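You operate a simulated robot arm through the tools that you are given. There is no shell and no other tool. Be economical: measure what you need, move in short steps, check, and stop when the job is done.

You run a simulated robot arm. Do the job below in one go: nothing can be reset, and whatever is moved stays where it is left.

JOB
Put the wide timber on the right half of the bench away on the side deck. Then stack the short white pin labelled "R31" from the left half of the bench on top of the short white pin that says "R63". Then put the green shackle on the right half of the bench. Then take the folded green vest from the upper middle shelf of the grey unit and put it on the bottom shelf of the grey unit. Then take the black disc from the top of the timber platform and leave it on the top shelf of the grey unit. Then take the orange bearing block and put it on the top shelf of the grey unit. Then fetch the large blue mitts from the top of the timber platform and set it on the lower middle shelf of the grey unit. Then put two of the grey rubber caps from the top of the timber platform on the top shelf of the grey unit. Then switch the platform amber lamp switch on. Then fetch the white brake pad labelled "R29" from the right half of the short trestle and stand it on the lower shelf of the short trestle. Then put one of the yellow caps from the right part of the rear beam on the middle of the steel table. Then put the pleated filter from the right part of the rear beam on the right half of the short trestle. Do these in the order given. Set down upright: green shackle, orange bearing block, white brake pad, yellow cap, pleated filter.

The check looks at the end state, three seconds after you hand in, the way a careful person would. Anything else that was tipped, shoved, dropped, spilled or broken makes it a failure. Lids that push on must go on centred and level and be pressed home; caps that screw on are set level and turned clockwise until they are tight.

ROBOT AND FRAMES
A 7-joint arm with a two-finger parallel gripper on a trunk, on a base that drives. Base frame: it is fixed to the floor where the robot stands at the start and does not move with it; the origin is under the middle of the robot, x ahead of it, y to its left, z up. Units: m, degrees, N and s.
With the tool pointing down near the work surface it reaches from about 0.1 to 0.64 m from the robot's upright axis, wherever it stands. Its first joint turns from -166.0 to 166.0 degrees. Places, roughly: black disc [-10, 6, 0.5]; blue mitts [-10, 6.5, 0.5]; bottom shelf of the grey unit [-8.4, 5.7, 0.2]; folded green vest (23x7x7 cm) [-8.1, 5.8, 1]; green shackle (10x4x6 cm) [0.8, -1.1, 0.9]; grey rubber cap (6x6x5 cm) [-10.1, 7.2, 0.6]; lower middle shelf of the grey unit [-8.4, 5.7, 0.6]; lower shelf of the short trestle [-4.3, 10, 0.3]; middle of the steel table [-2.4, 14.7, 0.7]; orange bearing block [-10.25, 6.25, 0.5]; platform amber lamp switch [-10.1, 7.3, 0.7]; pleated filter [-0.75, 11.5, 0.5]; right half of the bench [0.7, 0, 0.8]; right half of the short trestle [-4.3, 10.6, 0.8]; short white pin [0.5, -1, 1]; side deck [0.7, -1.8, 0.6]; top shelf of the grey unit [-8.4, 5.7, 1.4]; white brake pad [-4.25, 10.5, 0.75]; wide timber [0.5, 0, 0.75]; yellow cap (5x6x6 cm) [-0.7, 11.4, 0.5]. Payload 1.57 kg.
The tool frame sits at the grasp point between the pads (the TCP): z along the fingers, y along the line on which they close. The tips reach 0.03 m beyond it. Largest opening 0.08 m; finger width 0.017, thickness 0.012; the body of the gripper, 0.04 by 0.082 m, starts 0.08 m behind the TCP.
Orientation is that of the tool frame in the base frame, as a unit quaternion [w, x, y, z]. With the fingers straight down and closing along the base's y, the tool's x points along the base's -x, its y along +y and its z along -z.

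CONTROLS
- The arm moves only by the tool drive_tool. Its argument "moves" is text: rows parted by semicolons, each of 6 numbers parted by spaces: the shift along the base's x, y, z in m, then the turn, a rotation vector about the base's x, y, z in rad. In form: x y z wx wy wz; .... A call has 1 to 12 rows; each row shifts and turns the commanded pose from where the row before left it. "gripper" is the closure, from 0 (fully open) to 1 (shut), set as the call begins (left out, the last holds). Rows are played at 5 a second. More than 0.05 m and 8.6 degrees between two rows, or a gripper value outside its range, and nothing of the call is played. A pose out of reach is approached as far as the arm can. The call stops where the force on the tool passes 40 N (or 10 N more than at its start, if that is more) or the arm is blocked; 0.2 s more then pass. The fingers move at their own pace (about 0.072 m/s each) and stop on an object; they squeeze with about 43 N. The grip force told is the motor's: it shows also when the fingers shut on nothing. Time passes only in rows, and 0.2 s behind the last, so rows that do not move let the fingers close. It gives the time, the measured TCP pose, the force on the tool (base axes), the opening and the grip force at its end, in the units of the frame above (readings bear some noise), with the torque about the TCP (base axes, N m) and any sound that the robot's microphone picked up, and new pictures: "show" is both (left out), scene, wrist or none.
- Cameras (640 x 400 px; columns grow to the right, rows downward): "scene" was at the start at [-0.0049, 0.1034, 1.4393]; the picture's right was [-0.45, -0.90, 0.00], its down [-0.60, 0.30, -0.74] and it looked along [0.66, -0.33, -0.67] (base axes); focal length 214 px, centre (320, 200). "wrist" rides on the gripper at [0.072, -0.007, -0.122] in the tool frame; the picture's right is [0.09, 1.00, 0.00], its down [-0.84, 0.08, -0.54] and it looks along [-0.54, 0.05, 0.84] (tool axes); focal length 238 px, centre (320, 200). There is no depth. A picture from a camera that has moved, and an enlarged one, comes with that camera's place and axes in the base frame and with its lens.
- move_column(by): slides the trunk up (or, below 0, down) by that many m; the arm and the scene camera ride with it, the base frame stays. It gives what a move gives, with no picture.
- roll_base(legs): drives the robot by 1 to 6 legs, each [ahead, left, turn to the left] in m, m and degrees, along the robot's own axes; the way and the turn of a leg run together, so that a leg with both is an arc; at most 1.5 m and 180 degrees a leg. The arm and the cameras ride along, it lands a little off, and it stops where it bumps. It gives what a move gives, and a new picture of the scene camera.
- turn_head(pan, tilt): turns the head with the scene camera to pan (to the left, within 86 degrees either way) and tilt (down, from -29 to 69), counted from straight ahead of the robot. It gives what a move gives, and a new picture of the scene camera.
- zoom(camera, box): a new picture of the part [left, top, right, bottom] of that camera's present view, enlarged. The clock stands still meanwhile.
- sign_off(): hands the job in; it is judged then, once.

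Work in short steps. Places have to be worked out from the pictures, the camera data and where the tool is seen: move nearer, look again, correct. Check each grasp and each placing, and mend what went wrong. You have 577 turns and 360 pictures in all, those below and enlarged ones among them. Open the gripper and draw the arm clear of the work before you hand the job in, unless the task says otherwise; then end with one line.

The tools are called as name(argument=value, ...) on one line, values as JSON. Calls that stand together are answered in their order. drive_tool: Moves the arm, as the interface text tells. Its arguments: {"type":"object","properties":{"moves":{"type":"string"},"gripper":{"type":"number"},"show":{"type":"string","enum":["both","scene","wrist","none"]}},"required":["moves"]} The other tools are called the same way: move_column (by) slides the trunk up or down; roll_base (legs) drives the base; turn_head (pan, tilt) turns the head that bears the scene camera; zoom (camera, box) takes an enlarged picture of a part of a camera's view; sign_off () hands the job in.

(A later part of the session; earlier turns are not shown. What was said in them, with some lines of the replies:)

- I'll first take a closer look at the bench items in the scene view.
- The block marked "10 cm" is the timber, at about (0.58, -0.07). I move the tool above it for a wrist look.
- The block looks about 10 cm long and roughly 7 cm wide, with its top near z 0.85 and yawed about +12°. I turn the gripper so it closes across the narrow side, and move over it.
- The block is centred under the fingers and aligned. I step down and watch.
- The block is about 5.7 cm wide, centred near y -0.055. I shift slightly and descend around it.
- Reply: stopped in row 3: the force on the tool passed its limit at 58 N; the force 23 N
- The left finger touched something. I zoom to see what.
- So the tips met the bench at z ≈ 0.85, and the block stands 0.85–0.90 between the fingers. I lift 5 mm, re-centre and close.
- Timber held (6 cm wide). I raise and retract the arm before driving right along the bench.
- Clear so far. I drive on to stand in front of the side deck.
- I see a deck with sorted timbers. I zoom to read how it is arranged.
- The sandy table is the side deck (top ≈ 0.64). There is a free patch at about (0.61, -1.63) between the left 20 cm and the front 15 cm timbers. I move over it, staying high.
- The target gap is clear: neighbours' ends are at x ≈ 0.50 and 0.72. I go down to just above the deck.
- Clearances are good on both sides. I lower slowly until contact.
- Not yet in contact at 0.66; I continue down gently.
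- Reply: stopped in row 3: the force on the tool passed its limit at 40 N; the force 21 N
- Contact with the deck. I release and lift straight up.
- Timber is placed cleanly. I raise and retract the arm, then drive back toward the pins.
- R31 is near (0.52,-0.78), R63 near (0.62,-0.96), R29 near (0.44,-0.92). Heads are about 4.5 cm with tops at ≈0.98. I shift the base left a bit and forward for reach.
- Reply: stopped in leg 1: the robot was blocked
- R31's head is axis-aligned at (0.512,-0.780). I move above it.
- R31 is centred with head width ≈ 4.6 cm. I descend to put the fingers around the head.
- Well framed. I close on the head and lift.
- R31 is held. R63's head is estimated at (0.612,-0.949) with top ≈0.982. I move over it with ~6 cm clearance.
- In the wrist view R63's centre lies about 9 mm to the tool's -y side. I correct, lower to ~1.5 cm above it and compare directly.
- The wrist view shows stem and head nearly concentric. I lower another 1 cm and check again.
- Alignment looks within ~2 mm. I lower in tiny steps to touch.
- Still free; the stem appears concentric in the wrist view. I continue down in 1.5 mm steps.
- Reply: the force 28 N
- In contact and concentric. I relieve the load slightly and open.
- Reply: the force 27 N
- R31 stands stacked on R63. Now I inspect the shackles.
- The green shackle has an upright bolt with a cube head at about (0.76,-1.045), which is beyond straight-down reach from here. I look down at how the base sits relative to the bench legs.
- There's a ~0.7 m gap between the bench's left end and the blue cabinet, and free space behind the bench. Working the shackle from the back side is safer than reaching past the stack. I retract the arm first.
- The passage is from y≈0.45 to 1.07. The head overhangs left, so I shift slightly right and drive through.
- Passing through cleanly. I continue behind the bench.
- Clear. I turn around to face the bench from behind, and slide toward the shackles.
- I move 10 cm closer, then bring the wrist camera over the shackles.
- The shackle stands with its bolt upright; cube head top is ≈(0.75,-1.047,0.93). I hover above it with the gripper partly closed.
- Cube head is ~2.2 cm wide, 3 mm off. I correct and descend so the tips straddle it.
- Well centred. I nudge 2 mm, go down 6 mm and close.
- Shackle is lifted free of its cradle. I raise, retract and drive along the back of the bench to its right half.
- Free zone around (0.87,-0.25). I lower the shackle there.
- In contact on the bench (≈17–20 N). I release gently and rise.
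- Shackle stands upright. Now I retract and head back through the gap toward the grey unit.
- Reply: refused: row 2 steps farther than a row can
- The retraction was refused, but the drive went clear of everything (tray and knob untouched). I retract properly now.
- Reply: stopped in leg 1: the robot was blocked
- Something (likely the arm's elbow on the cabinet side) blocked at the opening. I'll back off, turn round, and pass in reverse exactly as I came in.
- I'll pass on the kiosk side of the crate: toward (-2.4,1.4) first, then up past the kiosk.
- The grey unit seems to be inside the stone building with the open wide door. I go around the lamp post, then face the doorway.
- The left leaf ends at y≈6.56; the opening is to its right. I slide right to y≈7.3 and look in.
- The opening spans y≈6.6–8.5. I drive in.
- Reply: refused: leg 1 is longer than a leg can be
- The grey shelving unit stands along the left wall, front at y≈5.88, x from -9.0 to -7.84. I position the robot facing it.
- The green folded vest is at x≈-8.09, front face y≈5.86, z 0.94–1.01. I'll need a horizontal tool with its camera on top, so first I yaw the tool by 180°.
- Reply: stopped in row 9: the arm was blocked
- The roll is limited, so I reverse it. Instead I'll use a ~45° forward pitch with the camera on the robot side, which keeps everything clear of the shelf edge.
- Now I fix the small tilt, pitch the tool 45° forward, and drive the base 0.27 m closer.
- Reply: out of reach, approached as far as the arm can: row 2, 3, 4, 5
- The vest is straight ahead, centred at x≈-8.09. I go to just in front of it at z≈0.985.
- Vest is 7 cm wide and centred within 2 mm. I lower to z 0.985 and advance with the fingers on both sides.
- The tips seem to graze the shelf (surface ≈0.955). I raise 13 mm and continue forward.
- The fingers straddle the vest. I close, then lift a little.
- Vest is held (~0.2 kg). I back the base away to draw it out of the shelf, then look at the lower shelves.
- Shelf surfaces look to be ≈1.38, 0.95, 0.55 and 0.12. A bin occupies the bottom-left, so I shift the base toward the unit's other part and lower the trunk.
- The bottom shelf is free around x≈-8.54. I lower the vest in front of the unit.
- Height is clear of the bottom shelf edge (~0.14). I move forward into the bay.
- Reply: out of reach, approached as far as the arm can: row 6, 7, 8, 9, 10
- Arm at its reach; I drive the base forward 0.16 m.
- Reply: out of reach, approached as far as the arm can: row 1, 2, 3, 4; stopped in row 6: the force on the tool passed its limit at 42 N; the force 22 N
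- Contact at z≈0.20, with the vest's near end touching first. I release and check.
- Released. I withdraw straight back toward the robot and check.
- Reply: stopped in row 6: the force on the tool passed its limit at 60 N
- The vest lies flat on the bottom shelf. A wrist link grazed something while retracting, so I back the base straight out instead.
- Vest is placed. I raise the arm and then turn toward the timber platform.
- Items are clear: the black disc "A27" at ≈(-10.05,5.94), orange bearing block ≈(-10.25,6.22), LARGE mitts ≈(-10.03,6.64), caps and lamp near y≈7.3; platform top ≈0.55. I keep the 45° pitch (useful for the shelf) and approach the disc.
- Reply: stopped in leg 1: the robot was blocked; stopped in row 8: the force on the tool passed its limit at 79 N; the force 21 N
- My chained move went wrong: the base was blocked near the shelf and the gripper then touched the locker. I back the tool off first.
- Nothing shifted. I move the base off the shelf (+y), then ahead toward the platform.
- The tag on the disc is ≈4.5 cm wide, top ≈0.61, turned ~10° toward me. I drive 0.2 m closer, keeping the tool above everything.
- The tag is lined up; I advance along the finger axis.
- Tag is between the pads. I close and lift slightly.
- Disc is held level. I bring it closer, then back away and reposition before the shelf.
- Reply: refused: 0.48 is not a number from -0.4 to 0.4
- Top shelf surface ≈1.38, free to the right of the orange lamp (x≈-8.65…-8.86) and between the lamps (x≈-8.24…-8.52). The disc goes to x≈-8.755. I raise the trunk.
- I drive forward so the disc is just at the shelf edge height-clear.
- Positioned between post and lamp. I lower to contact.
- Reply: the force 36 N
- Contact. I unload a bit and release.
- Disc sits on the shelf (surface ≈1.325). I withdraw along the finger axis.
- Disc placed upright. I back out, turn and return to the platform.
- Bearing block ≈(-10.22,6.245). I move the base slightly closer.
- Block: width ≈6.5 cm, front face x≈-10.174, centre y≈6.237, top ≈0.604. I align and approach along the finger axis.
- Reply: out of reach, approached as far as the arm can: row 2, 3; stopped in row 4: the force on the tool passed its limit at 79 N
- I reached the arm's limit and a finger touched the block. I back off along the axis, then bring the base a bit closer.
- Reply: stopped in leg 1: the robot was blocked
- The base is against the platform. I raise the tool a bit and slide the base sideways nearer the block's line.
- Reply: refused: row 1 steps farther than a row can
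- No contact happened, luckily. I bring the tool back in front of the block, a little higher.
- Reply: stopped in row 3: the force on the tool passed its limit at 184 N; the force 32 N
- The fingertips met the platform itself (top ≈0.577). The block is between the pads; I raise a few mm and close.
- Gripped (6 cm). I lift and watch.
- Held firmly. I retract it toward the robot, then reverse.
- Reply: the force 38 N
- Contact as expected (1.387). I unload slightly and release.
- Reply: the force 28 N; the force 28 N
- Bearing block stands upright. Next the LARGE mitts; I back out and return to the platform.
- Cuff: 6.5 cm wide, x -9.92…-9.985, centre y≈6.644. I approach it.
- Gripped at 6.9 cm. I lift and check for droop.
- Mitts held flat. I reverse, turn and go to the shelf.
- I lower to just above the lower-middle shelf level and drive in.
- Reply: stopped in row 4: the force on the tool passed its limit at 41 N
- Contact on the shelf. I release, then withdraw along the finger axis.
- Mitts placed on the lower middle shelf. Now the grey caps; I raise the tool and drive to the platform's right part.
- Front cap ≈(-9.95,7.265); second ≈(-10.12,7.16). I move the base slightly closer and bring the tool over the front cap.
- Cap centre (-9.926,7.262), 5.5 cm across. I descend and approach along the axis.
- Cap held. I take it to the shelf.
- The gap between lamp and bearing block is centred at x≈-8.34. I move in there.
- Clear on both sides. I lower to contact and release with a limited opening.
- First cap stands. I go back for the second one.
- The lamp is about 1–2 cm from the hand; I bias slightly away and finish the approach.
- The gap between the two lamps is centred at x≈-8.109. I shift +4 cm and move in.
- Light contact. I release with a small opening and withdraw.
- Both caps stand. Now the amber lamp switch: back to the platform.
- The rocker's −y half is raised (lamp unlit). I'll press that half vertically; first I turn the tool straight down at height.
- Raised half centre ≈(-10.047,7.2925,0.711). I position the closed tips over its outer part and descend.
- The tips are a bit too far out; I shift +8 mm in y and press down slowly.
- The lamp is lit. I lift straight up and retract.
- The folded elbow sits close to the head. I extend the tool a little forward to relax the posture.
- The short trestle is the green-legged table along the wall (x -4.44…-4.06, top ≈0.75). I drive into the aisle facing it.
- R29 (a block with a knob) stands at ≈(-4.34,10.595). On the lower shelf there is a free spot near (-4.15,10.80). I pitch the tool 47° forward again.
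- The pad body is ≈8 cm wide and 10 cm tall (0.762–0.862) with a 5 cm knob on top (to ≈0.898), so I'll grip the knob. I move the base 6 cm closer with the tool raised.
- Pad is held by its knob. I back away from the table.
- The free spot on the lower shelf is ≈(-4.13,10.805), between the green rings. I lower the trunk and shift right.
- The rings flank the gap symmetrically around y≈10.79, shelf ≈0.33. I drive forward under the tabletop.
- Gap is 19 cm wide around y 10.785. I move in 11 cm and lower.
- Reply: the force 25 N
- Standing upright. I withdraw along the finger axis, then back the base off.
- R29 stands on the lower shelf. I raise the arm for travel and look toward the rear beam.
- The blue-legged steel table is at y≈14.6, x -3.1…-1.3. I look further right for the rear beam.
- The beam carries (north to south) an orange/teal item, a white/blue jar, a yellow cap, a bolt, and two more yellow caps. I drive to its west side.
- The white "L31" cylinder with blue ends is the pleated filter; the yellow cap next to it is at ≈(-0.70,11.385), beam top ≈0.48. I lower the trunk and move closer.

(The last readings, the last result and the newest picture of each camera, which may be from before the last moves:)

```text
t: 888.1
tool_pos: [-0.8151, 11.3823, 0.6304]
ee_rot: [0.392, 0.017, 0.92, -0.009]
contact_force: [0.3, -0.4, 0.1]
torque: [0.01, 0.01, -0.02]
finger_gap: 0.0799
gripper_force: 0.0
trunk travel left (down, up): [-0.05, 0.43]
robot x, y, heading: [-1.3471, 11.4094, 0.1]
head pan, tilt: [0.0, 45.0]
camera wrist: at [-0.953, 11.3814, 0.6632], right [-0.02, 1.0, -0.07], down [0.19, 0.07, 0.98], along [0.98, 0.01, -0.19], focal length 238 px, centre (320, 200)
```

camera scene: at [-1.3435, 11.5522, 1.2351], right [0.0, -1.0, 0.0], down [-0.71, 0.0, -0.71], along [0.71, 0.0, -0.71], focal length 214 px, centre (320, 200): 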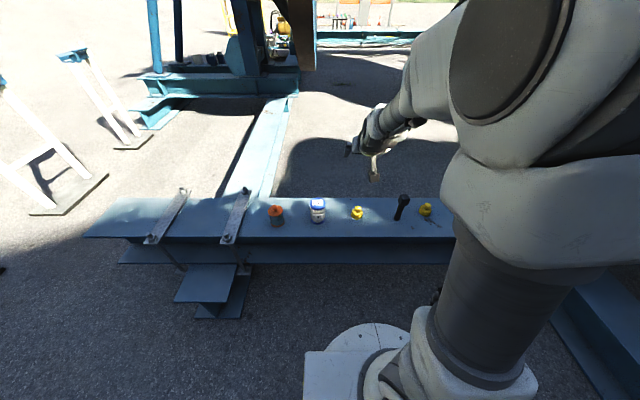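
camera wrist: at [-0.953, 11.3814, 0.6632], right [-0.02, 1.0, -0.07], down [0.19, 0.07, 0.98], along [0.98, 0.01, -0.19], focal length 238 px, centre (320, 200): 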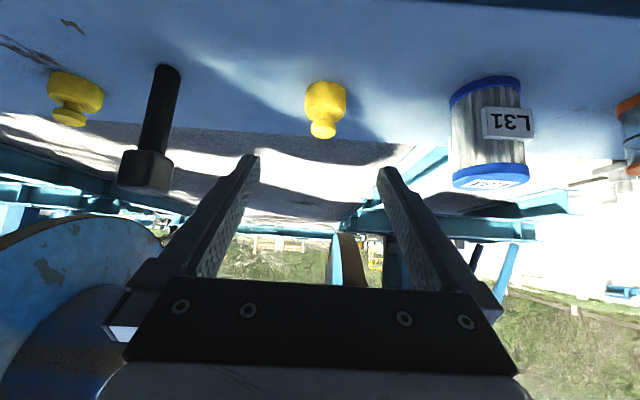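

Cap is 4.5–5 cm wide, beam top ≈0.487. I approach along the finger axis.

drive_tool(moves="0.028 0 -0.026 0 0 0;0.028 0 -0.026 0 0 0;0.028 0.001 -0.025 0 0 0;0 0 0 0 0 0", show="wrist")

```text
t: 889.1
tool_pos: [-0.7333, 11.3851, 0.5523]
ee_rot: [0.392, 0.017, 0.92, -0.009]
contact_force: [-0.3, -0.4, -0.3]
torque: [0.02, 0.0, -0.02]
finger_gap: 0.0798
gripper_force: 0.2
trunk travel left (down, up): [-0.05, 0.43]
robot x, y, heading: [-1.3455, 11.41, 0.3]
head pan, tilt: [0.0, 45.0]
camera wrist: at [-0.8716, 11.3844, 0.5849], right [-0.02, 1.0, -0.07], down [0.19, 0.07, 0.98], along [0.98, 0.01, -0.19], focal length 238 px, centre (320, 200)
```

wrist: 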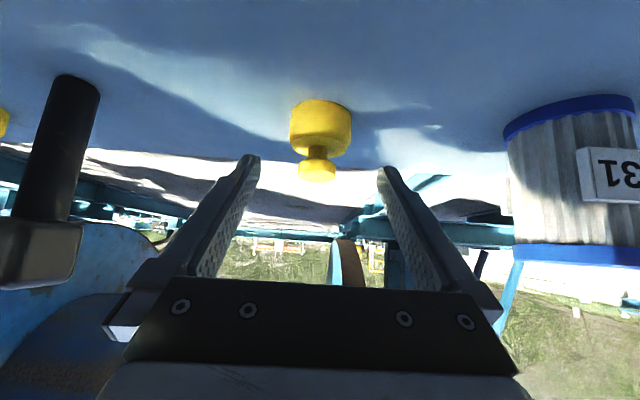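

drive_tool(moves="0.018 -0.001 -0.016 0 0 0;0.017 0 -0.014 0 0 0;0 0 0 0 0 0", show="none")

drive_tool(moves="0 0 0 0 0 0;0 0 0 0 0 0;0 0 0 0 0 0;0 0 0 0 0 0", gripper=1, show="wrist")

```text
t: 889.9
tool_pos: [-0.6979, 11.3835, 0.5223]
ee_rot: [0.392, 0.018, 0.92, -0.011]
contact_force: [-0.2, -0.4, -0.2]
torque: [-0.02, 0.01, 0.03]
finger_gap: 0.08
gripper_force: 0.0
trunk travel left (down, up): [-0.05, 0.43]
robot x, y, heading: [-1.3449, 11.4098, 0.2]
head pan, tilt: [0.0, 45.0]
```

```text
t: 890.9
tool_pos: [-0.6983, 11.3834, 0.5237]
ee_rot: [0.392, 0.017, 0.92, -0.01]
contact_force: [0.0, -0.4, 1.0]
torque: [0.04, 0.02, -0.01]
finger_gap: 0.0486
gripper_force: 43.3
trunk travel left (down, up): [-0.05, 0.43]
robot x, y, heading: [-1.3429, 11.4105, 0.3]
head pan, tilt: [0.0, 45.0]
camera wrist: at [-0.8353, 11.3819, 0.5555], right [-0.02, 1.0, -0.07], down [0.19, 0.07, 0.98], along [0.98, 0.01, -0.19], focal length 238 px, centre (320, 200)
```

wrist: 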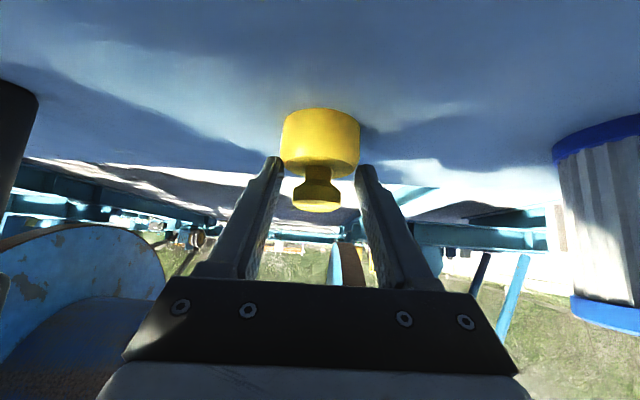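

Gripped at 4.9 cm. I lift.

drive_tool(moves="-0.002 0 0.015 0 0 0;-0.005 0 0.035 0 0 0;-0.015 0 0.045 0 0 0;-0.02 0 0.045 0 0 0;-0.02 0 0.045 0 0 0;-0.02 0 0.045 0 0 0;0 0 0 0 0 0", show="wrist")

```text
t: 892.5
tool_pos: [-0.7787, 11.3851, 0.7539]
ee_rot: [0.392, 0.018, 0.92, -0.01]
contact_force: [0.4, -0.4, 0.1]
torque: [0.01, -0.02, 0.01]
finger_gap: 0.0486
gripper_force: 43.3
trunk travel left (down, up): [-0.05, 0.43]
robot x, y, heading: [-1.3438, 11.4092, 0.2]
head pan, tilt: [0.0, 45.0]
camera wrist: at [-0.916, 11.3818, 0.7864], right [-0.02, 1.0, -0.07], down [0.19, 0.07, 0.98], along [0.98, 0.01, -0.19], focal length 238 px, centre (320, 200)
```

wrist: 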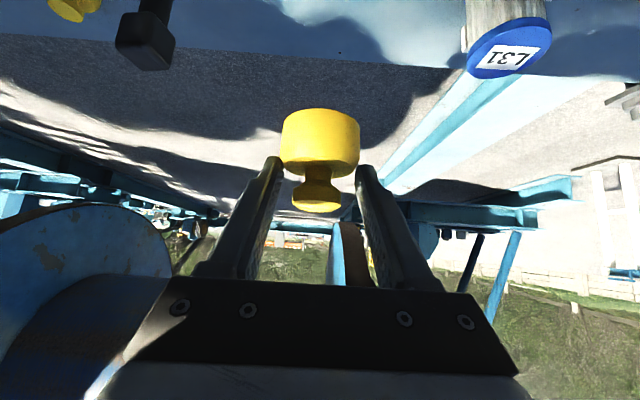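

Cap held level. I take it to the steel table.

move_column(by=0.2)

roll_base(legs=[[-0.3, 0, 0], [0, 0, 106.6], [1.2, 0, 0], [1.0, 0, 0], [0, 0, -16.8]])

turn_head(pan=0, tilt=30)

```text
t: 894.6
tool_pos: [-0.7785, 11.3833, 0.9538]
ee_rot: [0.392, 0.017, 0.92, -0.01]
contact_force: [-0.7, 0.0, -0.8]
torque: [0.05, -0.02, -0.02]
finger_gap: 0.0486
gripper_force: 43.1
trunk travel left (down, up): [-0.25, 0.23]
robot x, y, heading: [-1.3452, 11.4148, 0.1]
head pan, tilt: [0.0, 45.0]
```

```text
t: 918.5
tool_pos: [-2.3403, 14.04, 0.9537]
ee_rot: [-0.279, 0.652, -0.65, -0.276]
contact_force: [0.4, -0.2, -0.7]
torque: [0.02, 0.01, 0.02]
finger_gap: 0.0486
gripper_force: 42.4
trunk travel left (down, up): [-0.25, 0.23]
robot x, y, heading: [-2.3425, 13.4746, 92.5]
head pan, tilt: [0.0, 45.0]
camera scene: at [-2.4851, 13.4687, 1.4351], right [1.0, 0.04, 0.0], down [0.03, -0.71, -0.71], along [-0.03, 0.71, -0.71], focal length 214 px, centre (320, 200)
```

scene: 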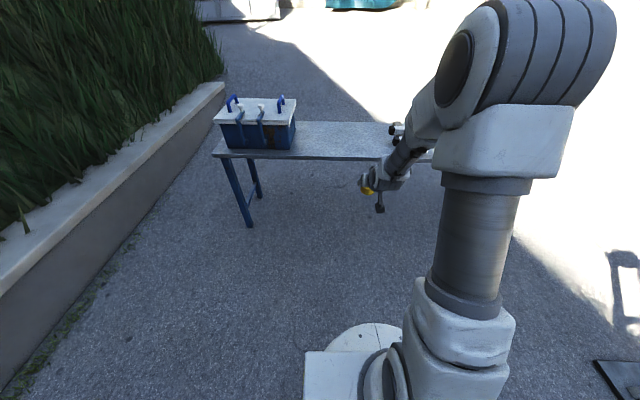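

```text
t: 919.3
tool_pos: [-2.3408, 14.0393, 0.9531]
ee_rot: [-0.278, 0.652, -0.649, -0.276]
contact_force: [-0.6, 0.8, 0.3]
torque: [0.01, 0.01, 0.01]
finger_gap: 0.0485
gripper_force: 42.7
trunk travel left (down, up): [-0.25, 0.23]
robot x, y, heading: [-2.3442, 13.4716, 92.6]
head pan, tilt: [0.0, 30.0]
camera scene: at [-2.4855, 13.4778, 1.4577], right [1.0, 0.04, 0.0], down [0.02, -0.5, -0.87], along [-0.04, 0.86, -0.5], focal length 214 px, centre (320, 200)
```

scene: 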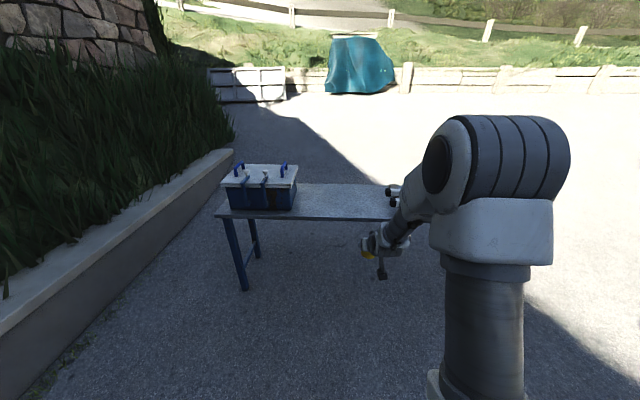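

Table spans y 14.53–14.98. Its middle is around x≈-2.3. I drive closer.

roll_base(legs=[[0.5, 0, -2.6]])

turn_head(pan=-10, tilt=40)

```text
t: 923.1
tool_pos: [-2.328, 14.5331, 0.9535]
ee_rot: [0.284, -0.638, 0.663, 0.271]
contact_force: [-0.1, -0.3, -2.0]
torque: [-0.01, 0.02, -0.02]
finger_gap: 0.0482
gripper_force: 43.3
trunk travel left (down, up): [-0.25, 0.23]
robot x, y, heading: [-2.3572, 13.9632, 90.2]
head pan, tilt: [0.0, 30.0]
camera scene: at [-2.4962, 13.9767, 1.4577], right [1.0, 0.0, 0.0], down [0.0, -0.5, -0.87], along [0.0, 0.87, -0.5], focal length 214 px, centre (320, 200)
```

scene: 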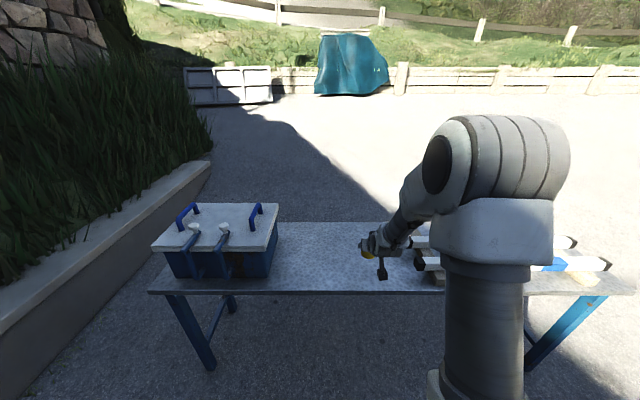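

```text
t: 923.8
tool_pos: [-2.3282, 14.5323, 0.9541]
ee_rot: [0.284, -0.637, 0.663, 0.27]
contact_force: [0.4, 0.2, -1.7]
torque: [0.0, -0.01, -0.01]
finger_gap: 0.048
gripper_force: 43.5
trunk travel left (down, up): [-0.25, 0.23]
robot x, y, heading: [-2.3555, 13.9634, 90.0]
head pan, tilt: [-10.0, 40.0]
camera scene: at [-2.4815, 13.9701, 1.4424], right [0.99, -0.17, 0.0], down [-0.11, -0.63, -0.77], along [0.13, 0.76, -0.64], focal length 214 px, centre (320, 200)
```

scene: 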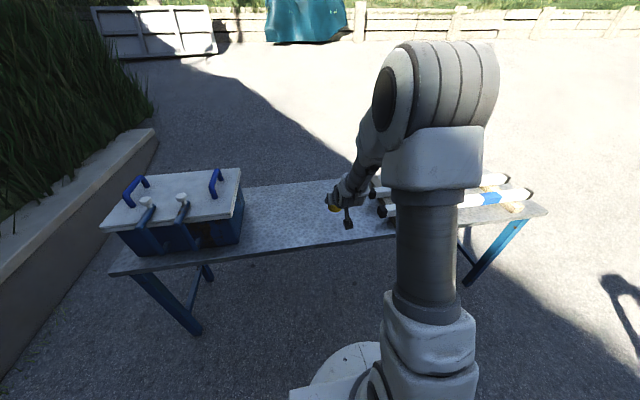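

The free middle is x≈-2.27, y≈14.72. I move there and lower.

drive_tool(moves="0.011 0.038 -0.02 0 0 0;0.011 0.038 -0.02 0 0 0;0.011 0.038 -0.02 0 0 0;0.011 0.038 -0.02 0 0 0;0.009 0.036 -0.02 0 0 0;0 0 0 0 0 0")

```text
t: 925.2
tool_pos: [-2.2746, 14.72, 0.8508]
ee_rot: [0.285, -0.638, 0.662, 0.27]
contact_force: [-0.3, -0.1, -0.4]
torque: [0.0, 0.0, 0.01]
finger_gap: 0.0483
gripper_force: 42.9
trunk travel left (down, up): [-0.25, 0.23]
robot x, y, heading: [-2.3537, 13.9664, 89.7]
head pan, tilt: [-10.0, 40.0]
camera scene: at [-2.4814, 13.9702, 1.4424], right [0.99, -0.17, 0.0], down [-0.11, -0.63, -0.77], along [0.13, 0.75, -0.64], focal length 214 px, centre (320, 200)
camera wrist: at [-2.2729, 14.5812, 0.8846], right [-1.0, -0.02, -0.07], down [-0.07, 0.19, 0.98], along [-0.01, 0.98, -0.19], focal length 238 px, centre (320, 200)
```

scene: 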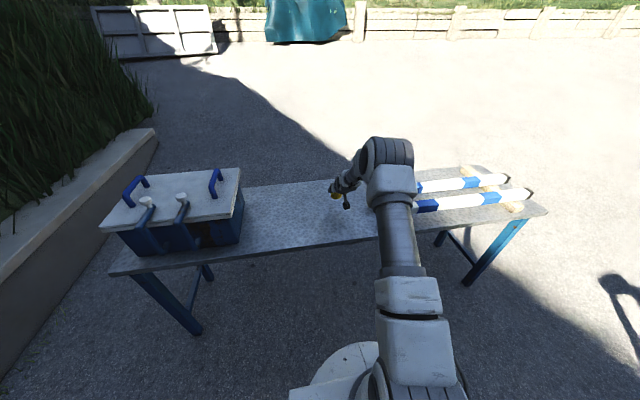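
wrist: 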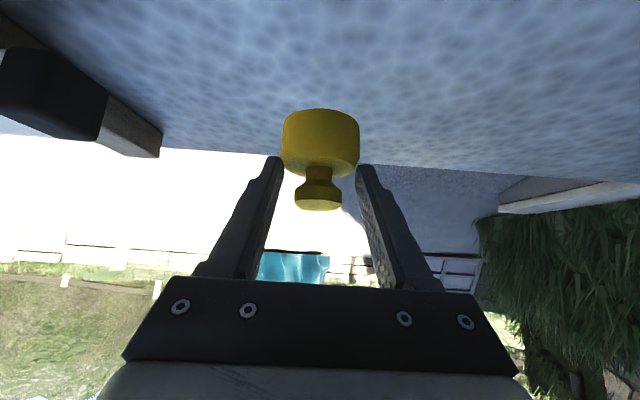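

drive_tool(moves="0 0 -0.025 0 0 0;0 0 -0.02 0 0 0;0 0 -0.01 0 0 0;0 0 -0.006 0 0 0;0 0 -0.005 0 0 0;0 0 -0.005 0 0 0;0 0 -0.004 0 0 0;0 0 0 0 0 0", show="none")

```text
t: 927.0
tool_pos: [-2.2757, 14.7224, 0.7842]
ee_rot: [0.288, -0.636, 0.662, 0.274]
contact_force: [-1.2, -2.1, 21.7]
torque: [-0.21, 0.46, 0.07]
finger_gap: 0.0483
gripper_force: 42.8
trunk travel left (down, up): [-0.25, 0.23]
robot x, y, heading: [-2.3551, 13.9666, 89.9]
head pan, tilt: [-10.0, 40.0]
```

Contact at 0.784. I unload, release and withdraw.

drive_tool(moves="0 0 0.003 0 0 0;0 0 0 0 0 0", show="none")

drive_tool(moves="0 0 0 0 0 0;0 0 0 0 0 0;0 0 0 0 0 0", gripper=0.1, show="none")

drive_tool(moves="0 -0.025 0.023 0 0 0;0 -0.03 0.028 0 0 0;0 -0.035 0.03 0 0 0;0 -0.03 0.02 0 0 0;0 0 0 0 0 0")

```text
t: 927.6
tool_pos: [-2.2756, 14.7207, 0.7835]
ee_rot: [0.286, -0.637, 0.662, 0.272]
contact_force: [-0.7, 7.5, 17.9]
torque: [0.32, 0.4, -0.13]
finger_gap: 0.0486
gripper_force: 42.8
trunk travel left (down, up): [-0.25, 0.23]
robot x, y, heading: [-2.3587, 13.9677, 90.0]
head pan, tilt: [-10.0, 40.0]
```

```text
t: 928.4
tool_pos: [-2.2754, 14.7206, 0.7798]
ee_rot: [0.284, -0.637, 0.663, 0.27]
contact_force: [0.5, 0.3, -0.3]
torque: [0.0, 0.02, -0.02]
finger_gap: 0.072
gripper_force: 0.1
trunk travel left (down, up): [-0.25, 0.23]
robot x, y, heading: [-2.3538, 13.9675, 89.8]
head pan, tilt: [-10.0, 40.0]
```

```text
t: 929.6
tool_pos: [-2.2748, 14.5997, 0.8816]
ee_rot: [0.284, -0.638, 0.663, 0.271]
contact_force: [0.5, 0.4, 0.4]
torque: [0.0, 0.03, 0.04]
finger_gap: 0.072
gripper_force: 0.1
trunk travel left (down, up): [-0.25, 0.23]
robot x, y, heading: [-2.3574, 13.9689, 90.3]
head pan, tilt: [-10.0, 40.0]
camera scene: at [-2.4815, 13.9699, 1.4424], right [0.99, -0.17, 0.0], down [-0.11, -0.63, -0.77], along [0.13, 0.75, -0.64], focal length 214 px, centre (320, 200)
camera wrist: at [-2.2721, 14.4618, 0.9145], right [-1.0, -0.02, -0.07], down [-0.07, 0.19, 0.98], along [-0.01, 0.98, -0.19], focal length 238 px, centre (320, 200)
```

scene: 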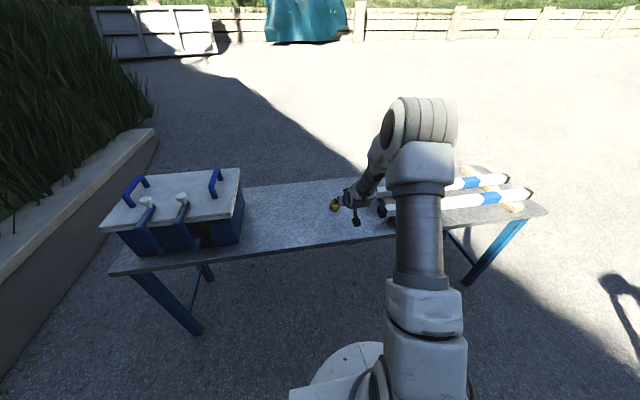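
wrist: 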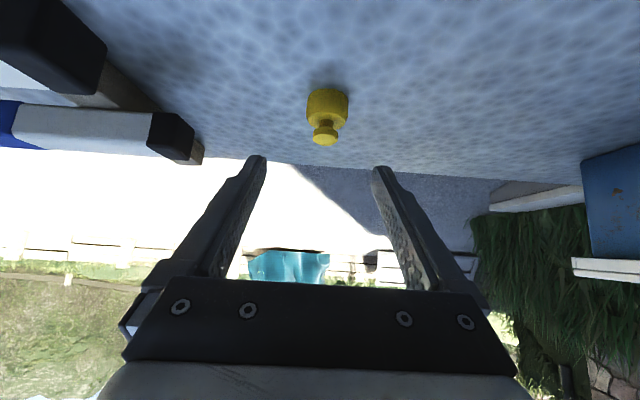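

The yellow cap stands on the table. I return for the pleated filter.

roll_base(legs=[[-0.5, 0, 0], [0, 0, -159.6], [1.0, 0, 0], [1.0, 0, 0], [0, 0, 69.4]])

turn_head(pan=0, tilt=40)

```text
t: 959.2
tool_pos: [-0.9899, 11.5596, 0.8813]
ee_rot: [0.392, -0.005, 0.92, 0.0]
contact_force: [0.1, 0.2, -0.1]
torque: [0.01, 0.0, 0.01]
finger_gap: 0.072
gripper_force: 0.2
trunk travel left (down, up): [-0.25, 0.23]
robot x, y, heading: [-1.6261, 11.6101, 3.0]
head pan, tilt: [-10.0, 40.0]
camera scene: at [-1.6309, 11.7364, 1.4424], right [-0.12, -0.99, 0.0], down [-0.64, 0.08, -0.77], along [0.76, -0.09, -0.64], focal length 214 px, centre (320, 200)
```

scene: 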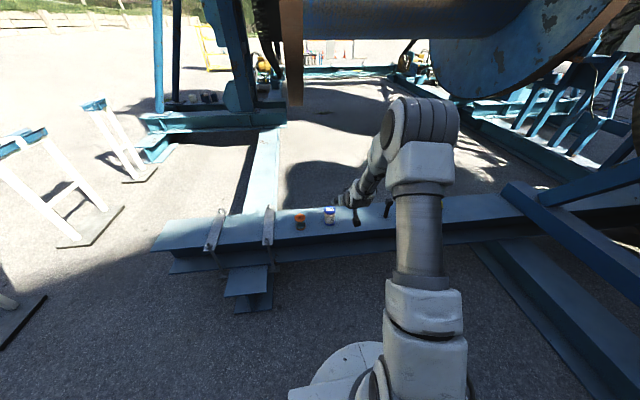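

```text
t: 960.0
tool_pos: [-0.9899, 11.5584, 0.8818]
ee_rot: [0.392, -0.006, 0.92, 0.001]
contact_force: [1.1, 0.4, -0.4]
torque: [-0.01, 0.02, -0.01]
finger_gap: 0.072
gripper_force: 0.0
trunk travel left (down, up): [-0.25, 0.23]
robot x, y, heading: [-1.6289, 11.6111, 3.1]
head pan, tilt: [0.0, 40.0]
camera scene: at [-1.6304, 11.7512, 1.4424], right [0.05, -1.0, 0.0], down [-0.64, -0.03, -0.77], along [0.77, 0.04, -0.64], focal length 214 px, centre (320, 200)
```

scene: 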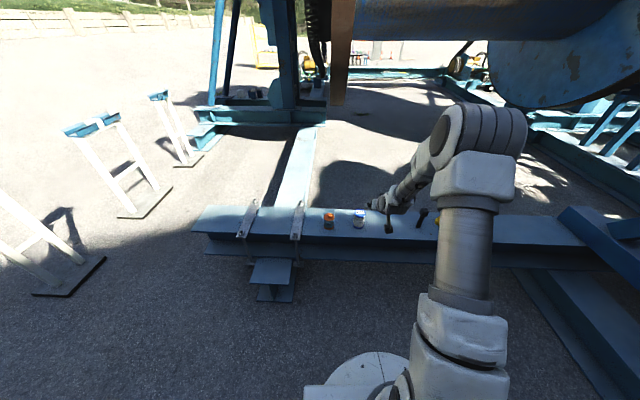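

roll_base(legs=[[0.27, 0, -3]])

drive_tool(moves="0 0 0 0 0 0", gripper=0, show="wrist")

```text
t: 962.3
tool_pos: [-0.725, 11.5277, 0.8815]
ee_rot: [0.392, 0.022, 0.92, -0.011]
contact_force: [-0.7, -0.4, 0.5]
torque: [0.02, -0.01, 0.05]
finger_gap: 0.0721
gripper_force: 0.1
trunk travel left (down, up): [-0.25, 0.23]
robot x, y, heading: [-1.3577, 11.6148, -0.8]
head pan, tilt: [0.0, 40.0]
camera scene: at [-1.3527, 11.7569, 1.4424], right [-0.01, -1.0, 0.0], down [-0.64, 0.01, -0.77], along [0.77, -0.01, -0.64], focal length 214 px, centre (320, 200)
```

scene: 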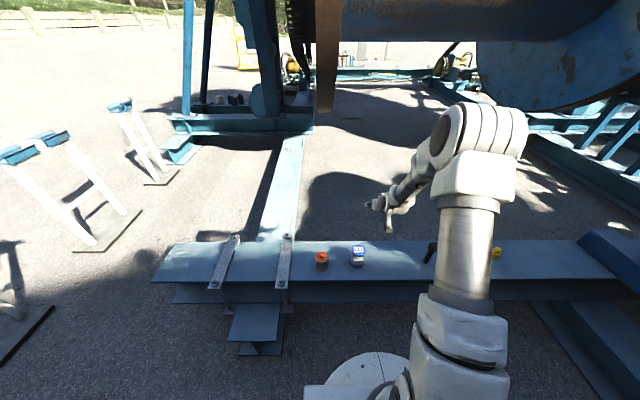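

```text
t: 962.7
tool_pos: [-0.7254, 11.5271, 0.8811]
ee_rot: [0.392, 0.021, 0.92, -0.011]
contact_force: [-0.7, 0.3, -0.3]
torque: [0.03, 0.0, 0.0]
finger_gap: 0.0801
gripper_force: 0.1
trunk travel left (down, up): [-0.25, 0.23]
robot x, y, heading: [-1.3588, 11.618, -0.4]
head pan, tilt: [0.0, 40.0]
camera wrist: at [-0.8628, 11.5268, 0.9143], right [-0.01, 1.0, -0.07], down [0.19, 0.07, 0.98], along [0.98, 0.0, -0.19], focal length 238 px, centre (320, 200)
```

wrist: 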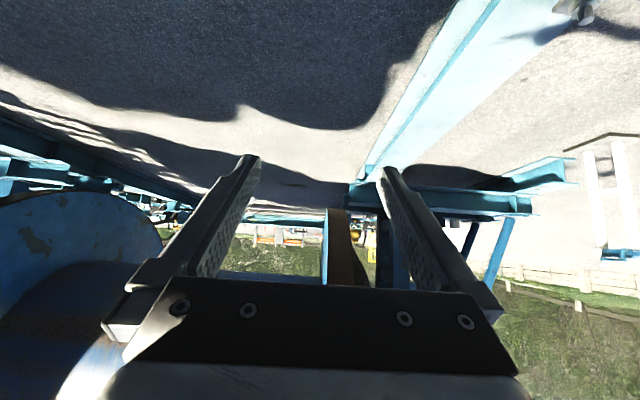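

drive_tool(moves="-0.018 0.005 -0.037 0 0 0.05;-0.018 0.005 -0.037 0 0 0;-0.018 0.005 -0.037 0 0 0;-0.018 0.005 -0.037 0 0 0;-0.018 0.005 -0.037 0 0 0;-0.018 0.006 -0.037 0 0 0;0 0 0 0 0 0", show="wrist")

```text
t: 964.3
tool_pos: [-0.834, 11.5558, 0.6558]
ee_rot: [0.393, -0.001, 0.919, -0.003]
contact_force: [0.3, 0.5, 0.5]
torque: [0.01, 0.03, -0.02]
finger_gap: 0.08
gripper_force: 0.0
trunk travel left (down, up): [-0.25, 0.23]
robot x, y, heading: [-1.3551, 11.6145, -0.4]
head pan, tilt: [0.0, 40.0]
camera wrist: at [-0.972, 11.5496, 0.6894], right [-0.06, 1.0, -0.07], down [0.19, 0.08, 0.98], along [0.98, 0.05, -0.19], focal length 238 px, centre (320, 200)
```

wrist: 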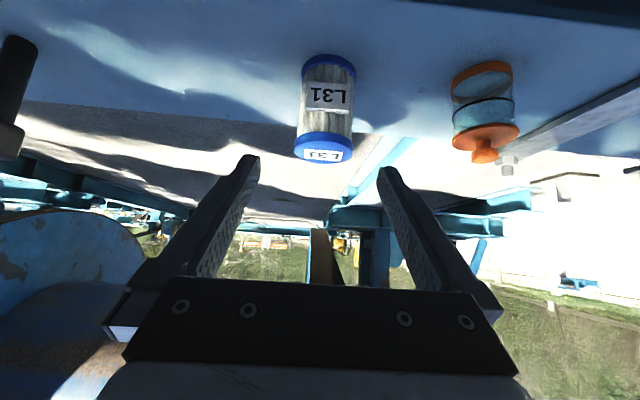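

The filter is ≈6.5 cm wide, 0.487–0.58 tall, centre ≈(-0.715,11.562). I approach along the axis.

drive_tool(moves="0.028 0.002 -0.028 0 0 0;0.028 0.002 -0.028 0 0 0;0.025 0.002 -0.026 0 0 0;0 0 0 0 0 0", show="wrist")

```text
t: 965.3
tool_pos: [-0.7539, 11.5648, 0.5751]
ee_rot: [0.392, -0.001, 0.92, -0.002]
contact_force: [-0.9, -0.5, 0.0]
torque: [0.02, -0.02, -0.03]
finger_gap: 0.08
gripper_force: 0.2
trunk travel left (down, up): [-0.25, 0.23]
robot x, y, heading: [-1.3633, 11.6156, -0.4]
head pan, tilt: [0.0, 40.0]
camera wrist: at [-0.8917, 11.5581, 0.6081], right [-0.06, 1.0, -0.07], down [0.19, 0.08, 0.98], along [0.98, 0.05, -0.19], focal length 238 px, centre (320, 200)
```

wrist: 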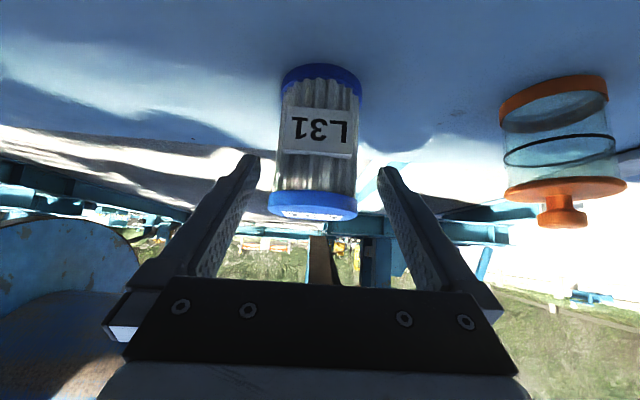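

drive_tool(moves="0.014 -0.001 -0.014 0 0 0;0.013 0 -0.013 0 0 0;0.012 0 -0.012 0 0 0;0 0 0 0 0 0", show="wrist")

```text
t: 966.3
tool_pos: [-0.715, 11.5624, 0.5378]
ee_rot: [0.392, -0.001, 0.92, -0.001]
contact_force: [0.0, -0.4, -0.5]
torque: [0.0, 0.04, 0.04]
finger_gap: 0.08
gripper_force: 0.1
trunk travel left (down, up): [-0.25, 0.23]
robot x, y, heading: [-1.3609, 11.615, -0.5]
head pan, tilt: [0.0, 40.0]
camera wrist: at [-0.8515, 11.5554, 0.5708], right [-0.06, 1.0, -0.07], down [0.19, 0.08, 0.98], along [0.98, 0.05, -0.19], focal length 238 px, centre (320, 200)
```

wrist: 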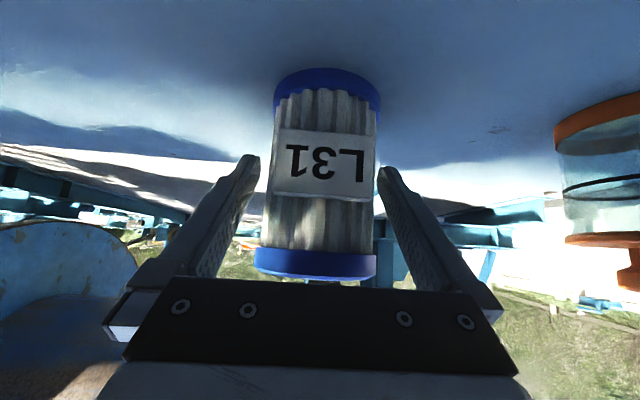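

drive_tool(moves="0 0 0 0 0 0;0 0 0 0 0 0;0 0 0 0 0 0;0 0 0 0 0 0", gripper=1, show="none")

drive_tool(moves="-0.002 0 0.015 0 0 0;-0.005 0 0.035 0 0 0;-0.015 0 0.045 0 0 0;-0.02 0 0.045 0 0 0;-0.02 0 0.045 0 0 0;-0.02 0 0.045 0 0 0;0 0 0.045 0 0 0;0 0 0 0 0 0", show="wrist")

```text
t: 967.3
tool_pos: [-0.7136, 11.5612, 0.5374]
ee_rot: [0.392, 0.0, 0.92, -0.002]
contact_force: [0.8, -0.3, 0.0]
torque: [0.19, -0.02, -0.02]
finger_gap: 0.0673
gripper_force: 42.9
trunk travel left (down, up): [-0.25, 0.23]
robot x, y, heading: [-1.3586, 11.6161, -0.7]
head pan, tilt: [0.0, 40.0]
```

```text
t: 969.1
tool_pos: [-0.7962, 11.562, 0.8157]
ee_rot: [0.392, 0.0, 0.92, -0.003]
contact_force: [0.5, 0.1, -3.7]
torque: [0.0, 0.04, -0.01]
finger_gap: 0.0673
gripper_force: 42.9
trunk travel left (down, up): [-0.25, 0.23]
robot x, y, heading: [-1.3599, 11.6175, -0.5]
head pan, tilt: [0.0, 40.0]
camera wrist: at [-0.9334, 11.5555, 0.8477], right [-0.06, 1.0, -0.07], down [0.19, 0.08, 0.98], along [0.98, 0.05, -0.19], focal length 238 px, centre (320, 200)
```

wrist: 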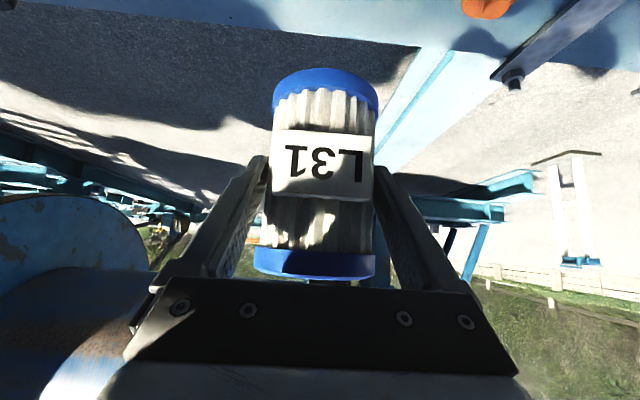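

Filter held. I raise it and drive around to the short trestle.

drive_tool(moves="0 0 0.045 0 0 0;0 0 0.045 0 0 0;0 0 0.045 0 0 0;0 0 0.045 0 0 0;0 0 0 0 0 0", show="none")

roll_base(legs=[[-0.55, 0, 0], [0, 0.3, 0], [0, 0, 179], [1.4, 0, 0]])

turn_head(pan=30, tilt=30)

```text
t: 970.3
tool_pos: [-0.7947, 11.5601, 0.9953]
ee_rot: [0.392, 0.0, 0.92, -0.002]
contact_force: [0.2, 0.6, -3.4]
torque: [0.01, -0.01, -0.01]
finger_gap: 0.0669
gripper_force: 42.8
trunk travel left (down, up): [-0.25, 0.23]
robot x, y, heading: [-1.3575, 11.6166, -0.7]
head pan, tilt: [0.0, 40.0]
```

```text
t: 995.5
tool_pos: [-3.8486, 12.0435, 0.9944]
ee_rot: [-0.007, 0.92, -0.011, -0.393]
contact_force: [0.1, 0.0, -3.1]
torque: [-0.02, -0.03, 0.0]
finger_gap: 0.0668
gripper_force: 42.7
trunk travel left (down, up): [-0.25, 0.23]
robot x, y, heading: [-3.2847, 11.9715, 177.9]
head pan, tilt: [0.0, 40.0]
camera scene: at [-3.2944, 11.8329, 1.4424], right [0.03, 1.0, 0.0], down [0.64, -0.02, -0.77], along [-0.77, 0.03, -0.64], focal length 214 px, centre (320, 200)
```

scene: 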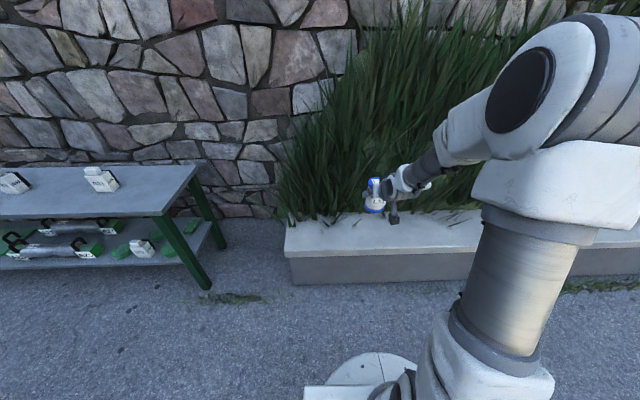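

```text
t: 996.4
tool_pos: [-3.8474, 12.0427, 0.9954]
ee_rot: [-0.007, 0.919, -0.011, -0.393]
contact_force: [0.1, 0.1, -2.3]
torque: [0.0, -0.01, -0.01]
finger_gap: 0.067
gripper_force: 43.3
trunk travel left (down, up): [-0.25, 0.23]
robot x, y, heading: [-3.2833, 11.9704, 177.8]
head pan, tilt: [30.0, 30.0]
camera scene: at [-3.2893, 11.7875, 1.4577], right [-0.47, 0.88, 0.0], down [0.44, 0.23, -0.87], along [-0.76, -0.41, -0.5], focal length 214 px, centre (320, 200)
```

scene: 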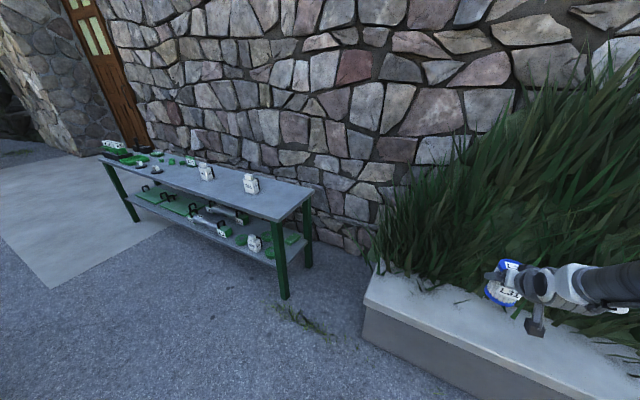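

roll_base(legs=[[0, 0.7, 2], [0, 0.76, 0]])

turn_head(pan=0, tilt=40)

```text
t: 1007.7
tool_pos: [-3.8522, 10.5727, 0.9947]
ee_rot: [0.001, 0.92, 0.006, -0.393]
contact_force: [0.1, 0.4, -3.6]
torque: [0.0, -0.05, -0.05]
finger_gap: 0.067
gripper_force: 43.0
trunk travel left (down, up): [-0.25, 0.23]
robot x, y, heading: [-3.2885, 10.5237, -179.8]
head pan, tilt: [30.0, 30.0]
camera scene: at [-3.2844, 10.3382, 1.4578], right [-0.5, 0.86, 0.0], down [0.43, 0.25, -0.87], along [-0.75, -0.43, -0.5], focal length 214 px, centre (320, 200)
```

scene: 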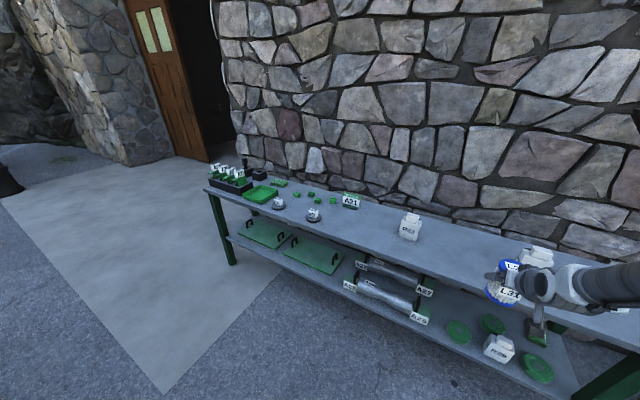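

```text
t: 1008.6
tool_pos: [-3.8532, 10.5722, 0.9939]
ee_rot: [0.001, 0.92, 0.006, -0.391]
contact_force: [0.0, -0.3, -2.0]
torque: [0.0, -0.02, 0.0]
finger_gap: 0.067
gripper_force: 42.9
trunk travel left (down, up): [-0.25, 0.23]
robot x, y, heading: [-3.283, 10.52, -180.0]
head pan, tilt: [0.0, 40.0]
camera scene: at [-3.2912, 10.3833, 1.4424], right [0.0, 1.0, 0.0], down [0.64, 0.0, -0.77], along [-0.77, 0.0, -0.64], focal length 214 px, centre (320, 200)
```

scene: 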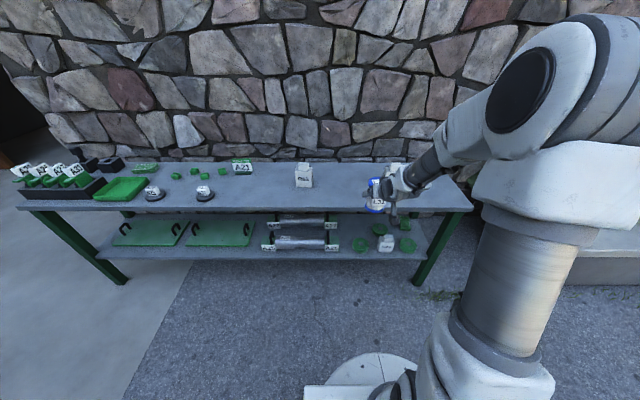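

I drive forward 0.27 m, staying above the pads, aiming for the gap between R63 (y≈10.29) and R31 (y≈10.73).

roll_base(legs=[[0.27, 0.06, 0]])

drive_tool(moves="-0.03 0 -0.02 0 0 0;-0.03 0 -0.02 0 0 0;-0.02 0 -0.02 0 0 0;0 0 0 0 0 0")

```text
t: 1011.0
tool_pos: [-4.125, 10.5098, 0.9946]
ee_rot: [0.001, 0.92, 0.007, -0.393]
contact_force: [-0.1, 0.0, -2.5]
torque: [-0.05, -0.01, -0.06]
finger_gap: 0.0669
gripper_force: 42.8
trunk travel left (down, up): [-0.25, 0.23]
robot x, y, heading: [-3.561, 10.4625, -179.7]
head pan, tilt: [0.0, 40.0]
camera scene: at [-3.5641, 10.3228, 1.4424], right [-0.01, 1.0, 0.0], down [0.64, 0.0, -0.77], along [-0.77, 0.0, -0.64], focal length 214 px, centre (320, 200)
```

scene: 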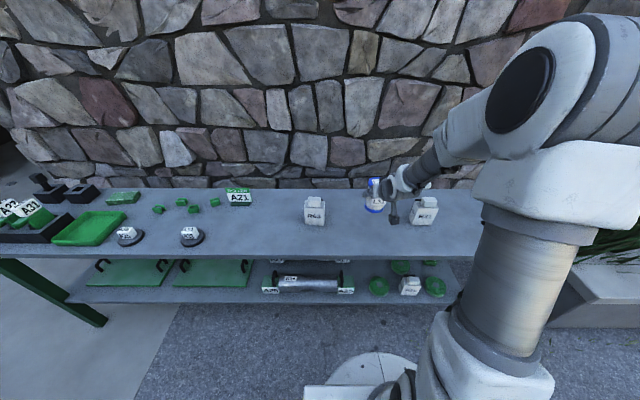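

```text
t: 1012.0
tool_pos: [-4.2067, 10.5122, 0.9349]
ee_rot: [0.0, 0.919, 0.007, -0.393]
contact_force: [0.0, 0.1, -2.9]
torque: [0.0, -0.01, 0.0]
finger_gap: 0.0669
gripper_force: 42.8
trunk travel left (down, up): [-0.25, 0.23]
robot x, y, heading: [-3.5593, 10.461, -179.9]
head pan, tilt: [0.0, 40.0]
camera scene: at [-3.5643, 10.3228, 1.4424], right [-0.01, 1.0, 0.0], down [0.64, 0.0, -0.77], along [-0.77, 0.0, -0.64], focal length 214 px, centre (320, 200)
camera wrist: at [-4.0688, 10.5204, 0.9673], right [0.08, -0.99, -0.07], down [-0.19, -0.08, 0.98], along [-0.98, -0.06, -0.19], focal length 238 px, centre (320, 200)
```

scene: 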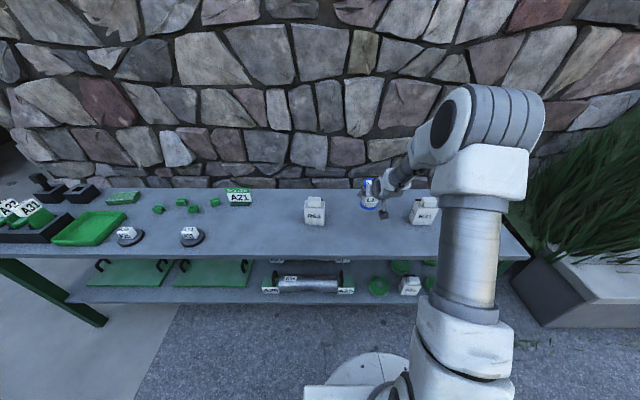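
wrist: 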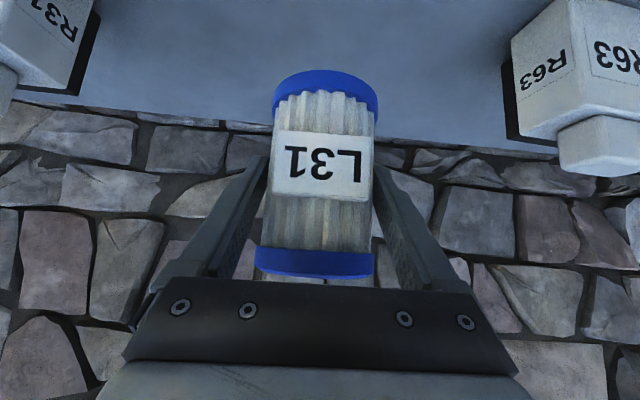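

Clear on both sides. I lower to contact.

drive_tool(moves="0 0 -0.04 0 0 0;0 0 -0.035 0 0 0;0 0 -0.02 0 0 0;0 0 -0.01 0 0 0;0 0 -0.006 0 0 0;0 0 -0.004 0 0 0;0 0 -0.004 0 0 0;0 0 -0.004 0 0 0;0 0 0 0 0 0", show="none")

```text
t: 1014.0
tool_pos: [-4.2064, 10.5108, 0.8176]
ee_rot: [0.0, 0.917, 0.006, -0.399]
contact_force: [6.8, -1.2, 34.8]
torque: [-0.73, 0.22, -0.01]
finger_gap: 0.0669
gripper_force: 43.3
trunk travel left (down, up): [-0.25, 0.23]
robot x, y, heading: [-3.5581, 10.465, -179.6]
head pan, tilt: [0.0, 40.0]
```

Contact. I unload, release and withdraw along the axis.

drive_tool(moves="0 0 0.004 0 0 0;0 0 0 0 0 0", show="none")

drive_tool(moves="0 0 0 0 0 0;0 0 0 0 0 0;0 0 0 0 0 0", gripper=0, show="none")

drive_tool(moves="0.025 0 0.023 0 0 0;0.03 0 0.028 0 0 0;0.03 0 0.03 0 0 0;0.03 0 0.035 0 0 0;0 0 0.04 0 0 0;0 0 0 0 0 0")

```text
t: 1014.6
tool_pos: [-4.2071, 10.5099, 0.8186]
ee_rot: [0.0, 0.918, 0.007, -0.396]
contact_force: [-8.6, -0.7, 19.5]
torque: [-0.51, 1.12, -0.16]
finger_gap: 0.0667
gripper_force: 43.0
trunk travel left (down, up): [-0.25, 0.23]
robot x, y, heading: [-3.5632, 10.4622, -179.5]
head pan, tilt: [0.0, 40.0]
```

```text
t: 1015.4
tool_pos: [-4.2039, 10.5112, 0.8147]
ee_rot: [0.001, 0.92, 0.007, -0.392]
contact_force: [0.1, -0.1, -1.1]
torque: [-0.01, 0.0, 0.02]
finger_gap: 0.0797
gripper_force: 0.1
trunk travel left (down, up): [-0.25, 0.23]
robot x, y, heading: [-3.5595, 10.4589, -179.9]
head pan, tilt: [0.0, 40.0]
```

```text
t: 1016.8
tool_pos: [-4.0924, 10.5076, 0.9733]
ee_rot: [0.001, 0.92, 0.007, -0.393]
contact_force: [0.2, 0.0, 0.3]
torque: [0.02, 0.02, 0.0]
finger_gap: 0.0799
gripper_force: 0.1
trunk travel left (down, up): [-0.25, 0.23]
robot x, y, heading: [-3.558, 10.464, -179.7]
head pan, tilt: [0.0, 40.0]
camera scene: at [-3.5638, 10.3227, 1.4424], right [-0.01, 1.0, 0.0], down [0.64, 0.0, -0.77], along [-0.77, 0.0, -0.64], focal length 214 px, centre (320, 200)
camera wrist: at [-3.9543, 10.5162, 1.0057], right [0.08, -0.99, -0.07], down [-0.19, -0.08, 0.98], along [-0.98, -0.06, -0.19], focal length 238 px, centre (320, 200)
```

scene: 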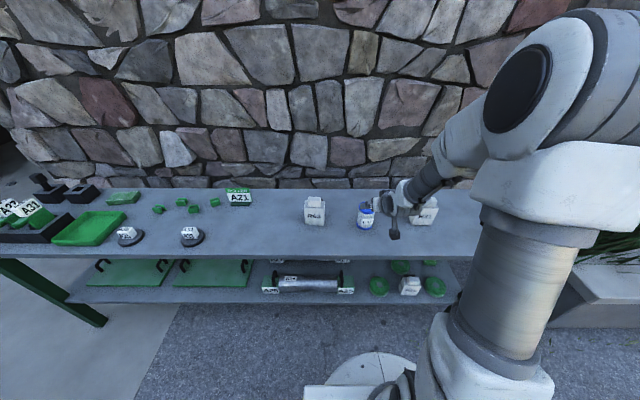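
wrist: 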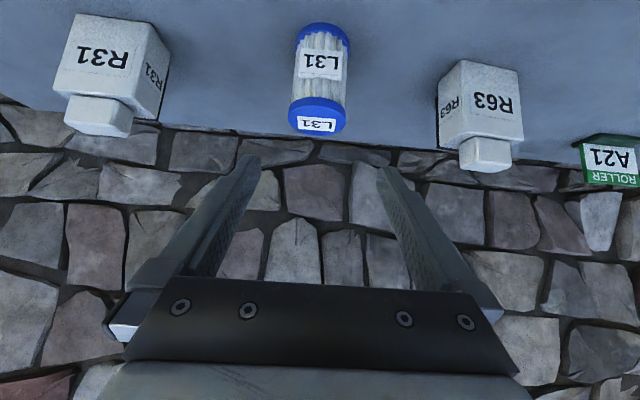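

The filter stands upright on the trestle's right half. I back the base clear and finish.

roll_base(legs=[[-0.3, 0, 0]])

sign_off()

```text
t: 1019.4
tool_pos: [-3.7973, 10.5068, 0.9731]
ee_rot: [0.002, 0.92, 0.01, -0.392]
contact_force: [0.7, 0.1, 0.9]
torque: [0.01, -0.01, 0.01]
finger_gap: 0.0798
gripper_force: 0.1
trunk travel left (down, up): [-0.25, 0.23]
robot x, y, heading: [-3.2655, 10.4656, -179.2]
head pan, tilt: [0.0, 40.0]
camera scene: at [-3.2663, 10.3254, 1.4424], right [-0.01, 1.0, 0.0], down [0.64, 0.01, -0.77], along [-0.77, -0.01, -0.64], focal length 214 px, centre (320, 200)
```

scene: 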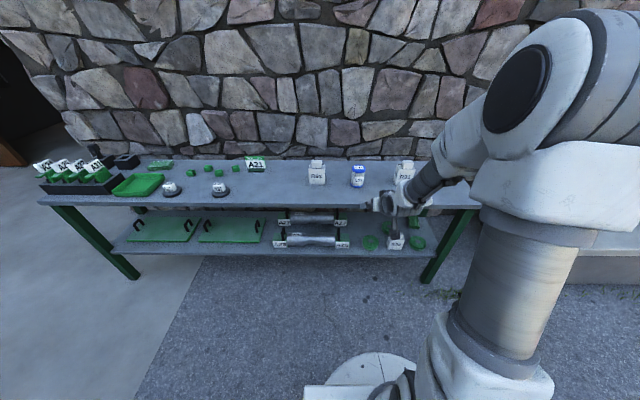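

```text
The job is handed in.
```

All twelve tasks were done in order and the job is handed in; along the way the arm or base bumped the blue cabinet, the grey unit, the locker and the platform, but I saw nothing moved or tipped.
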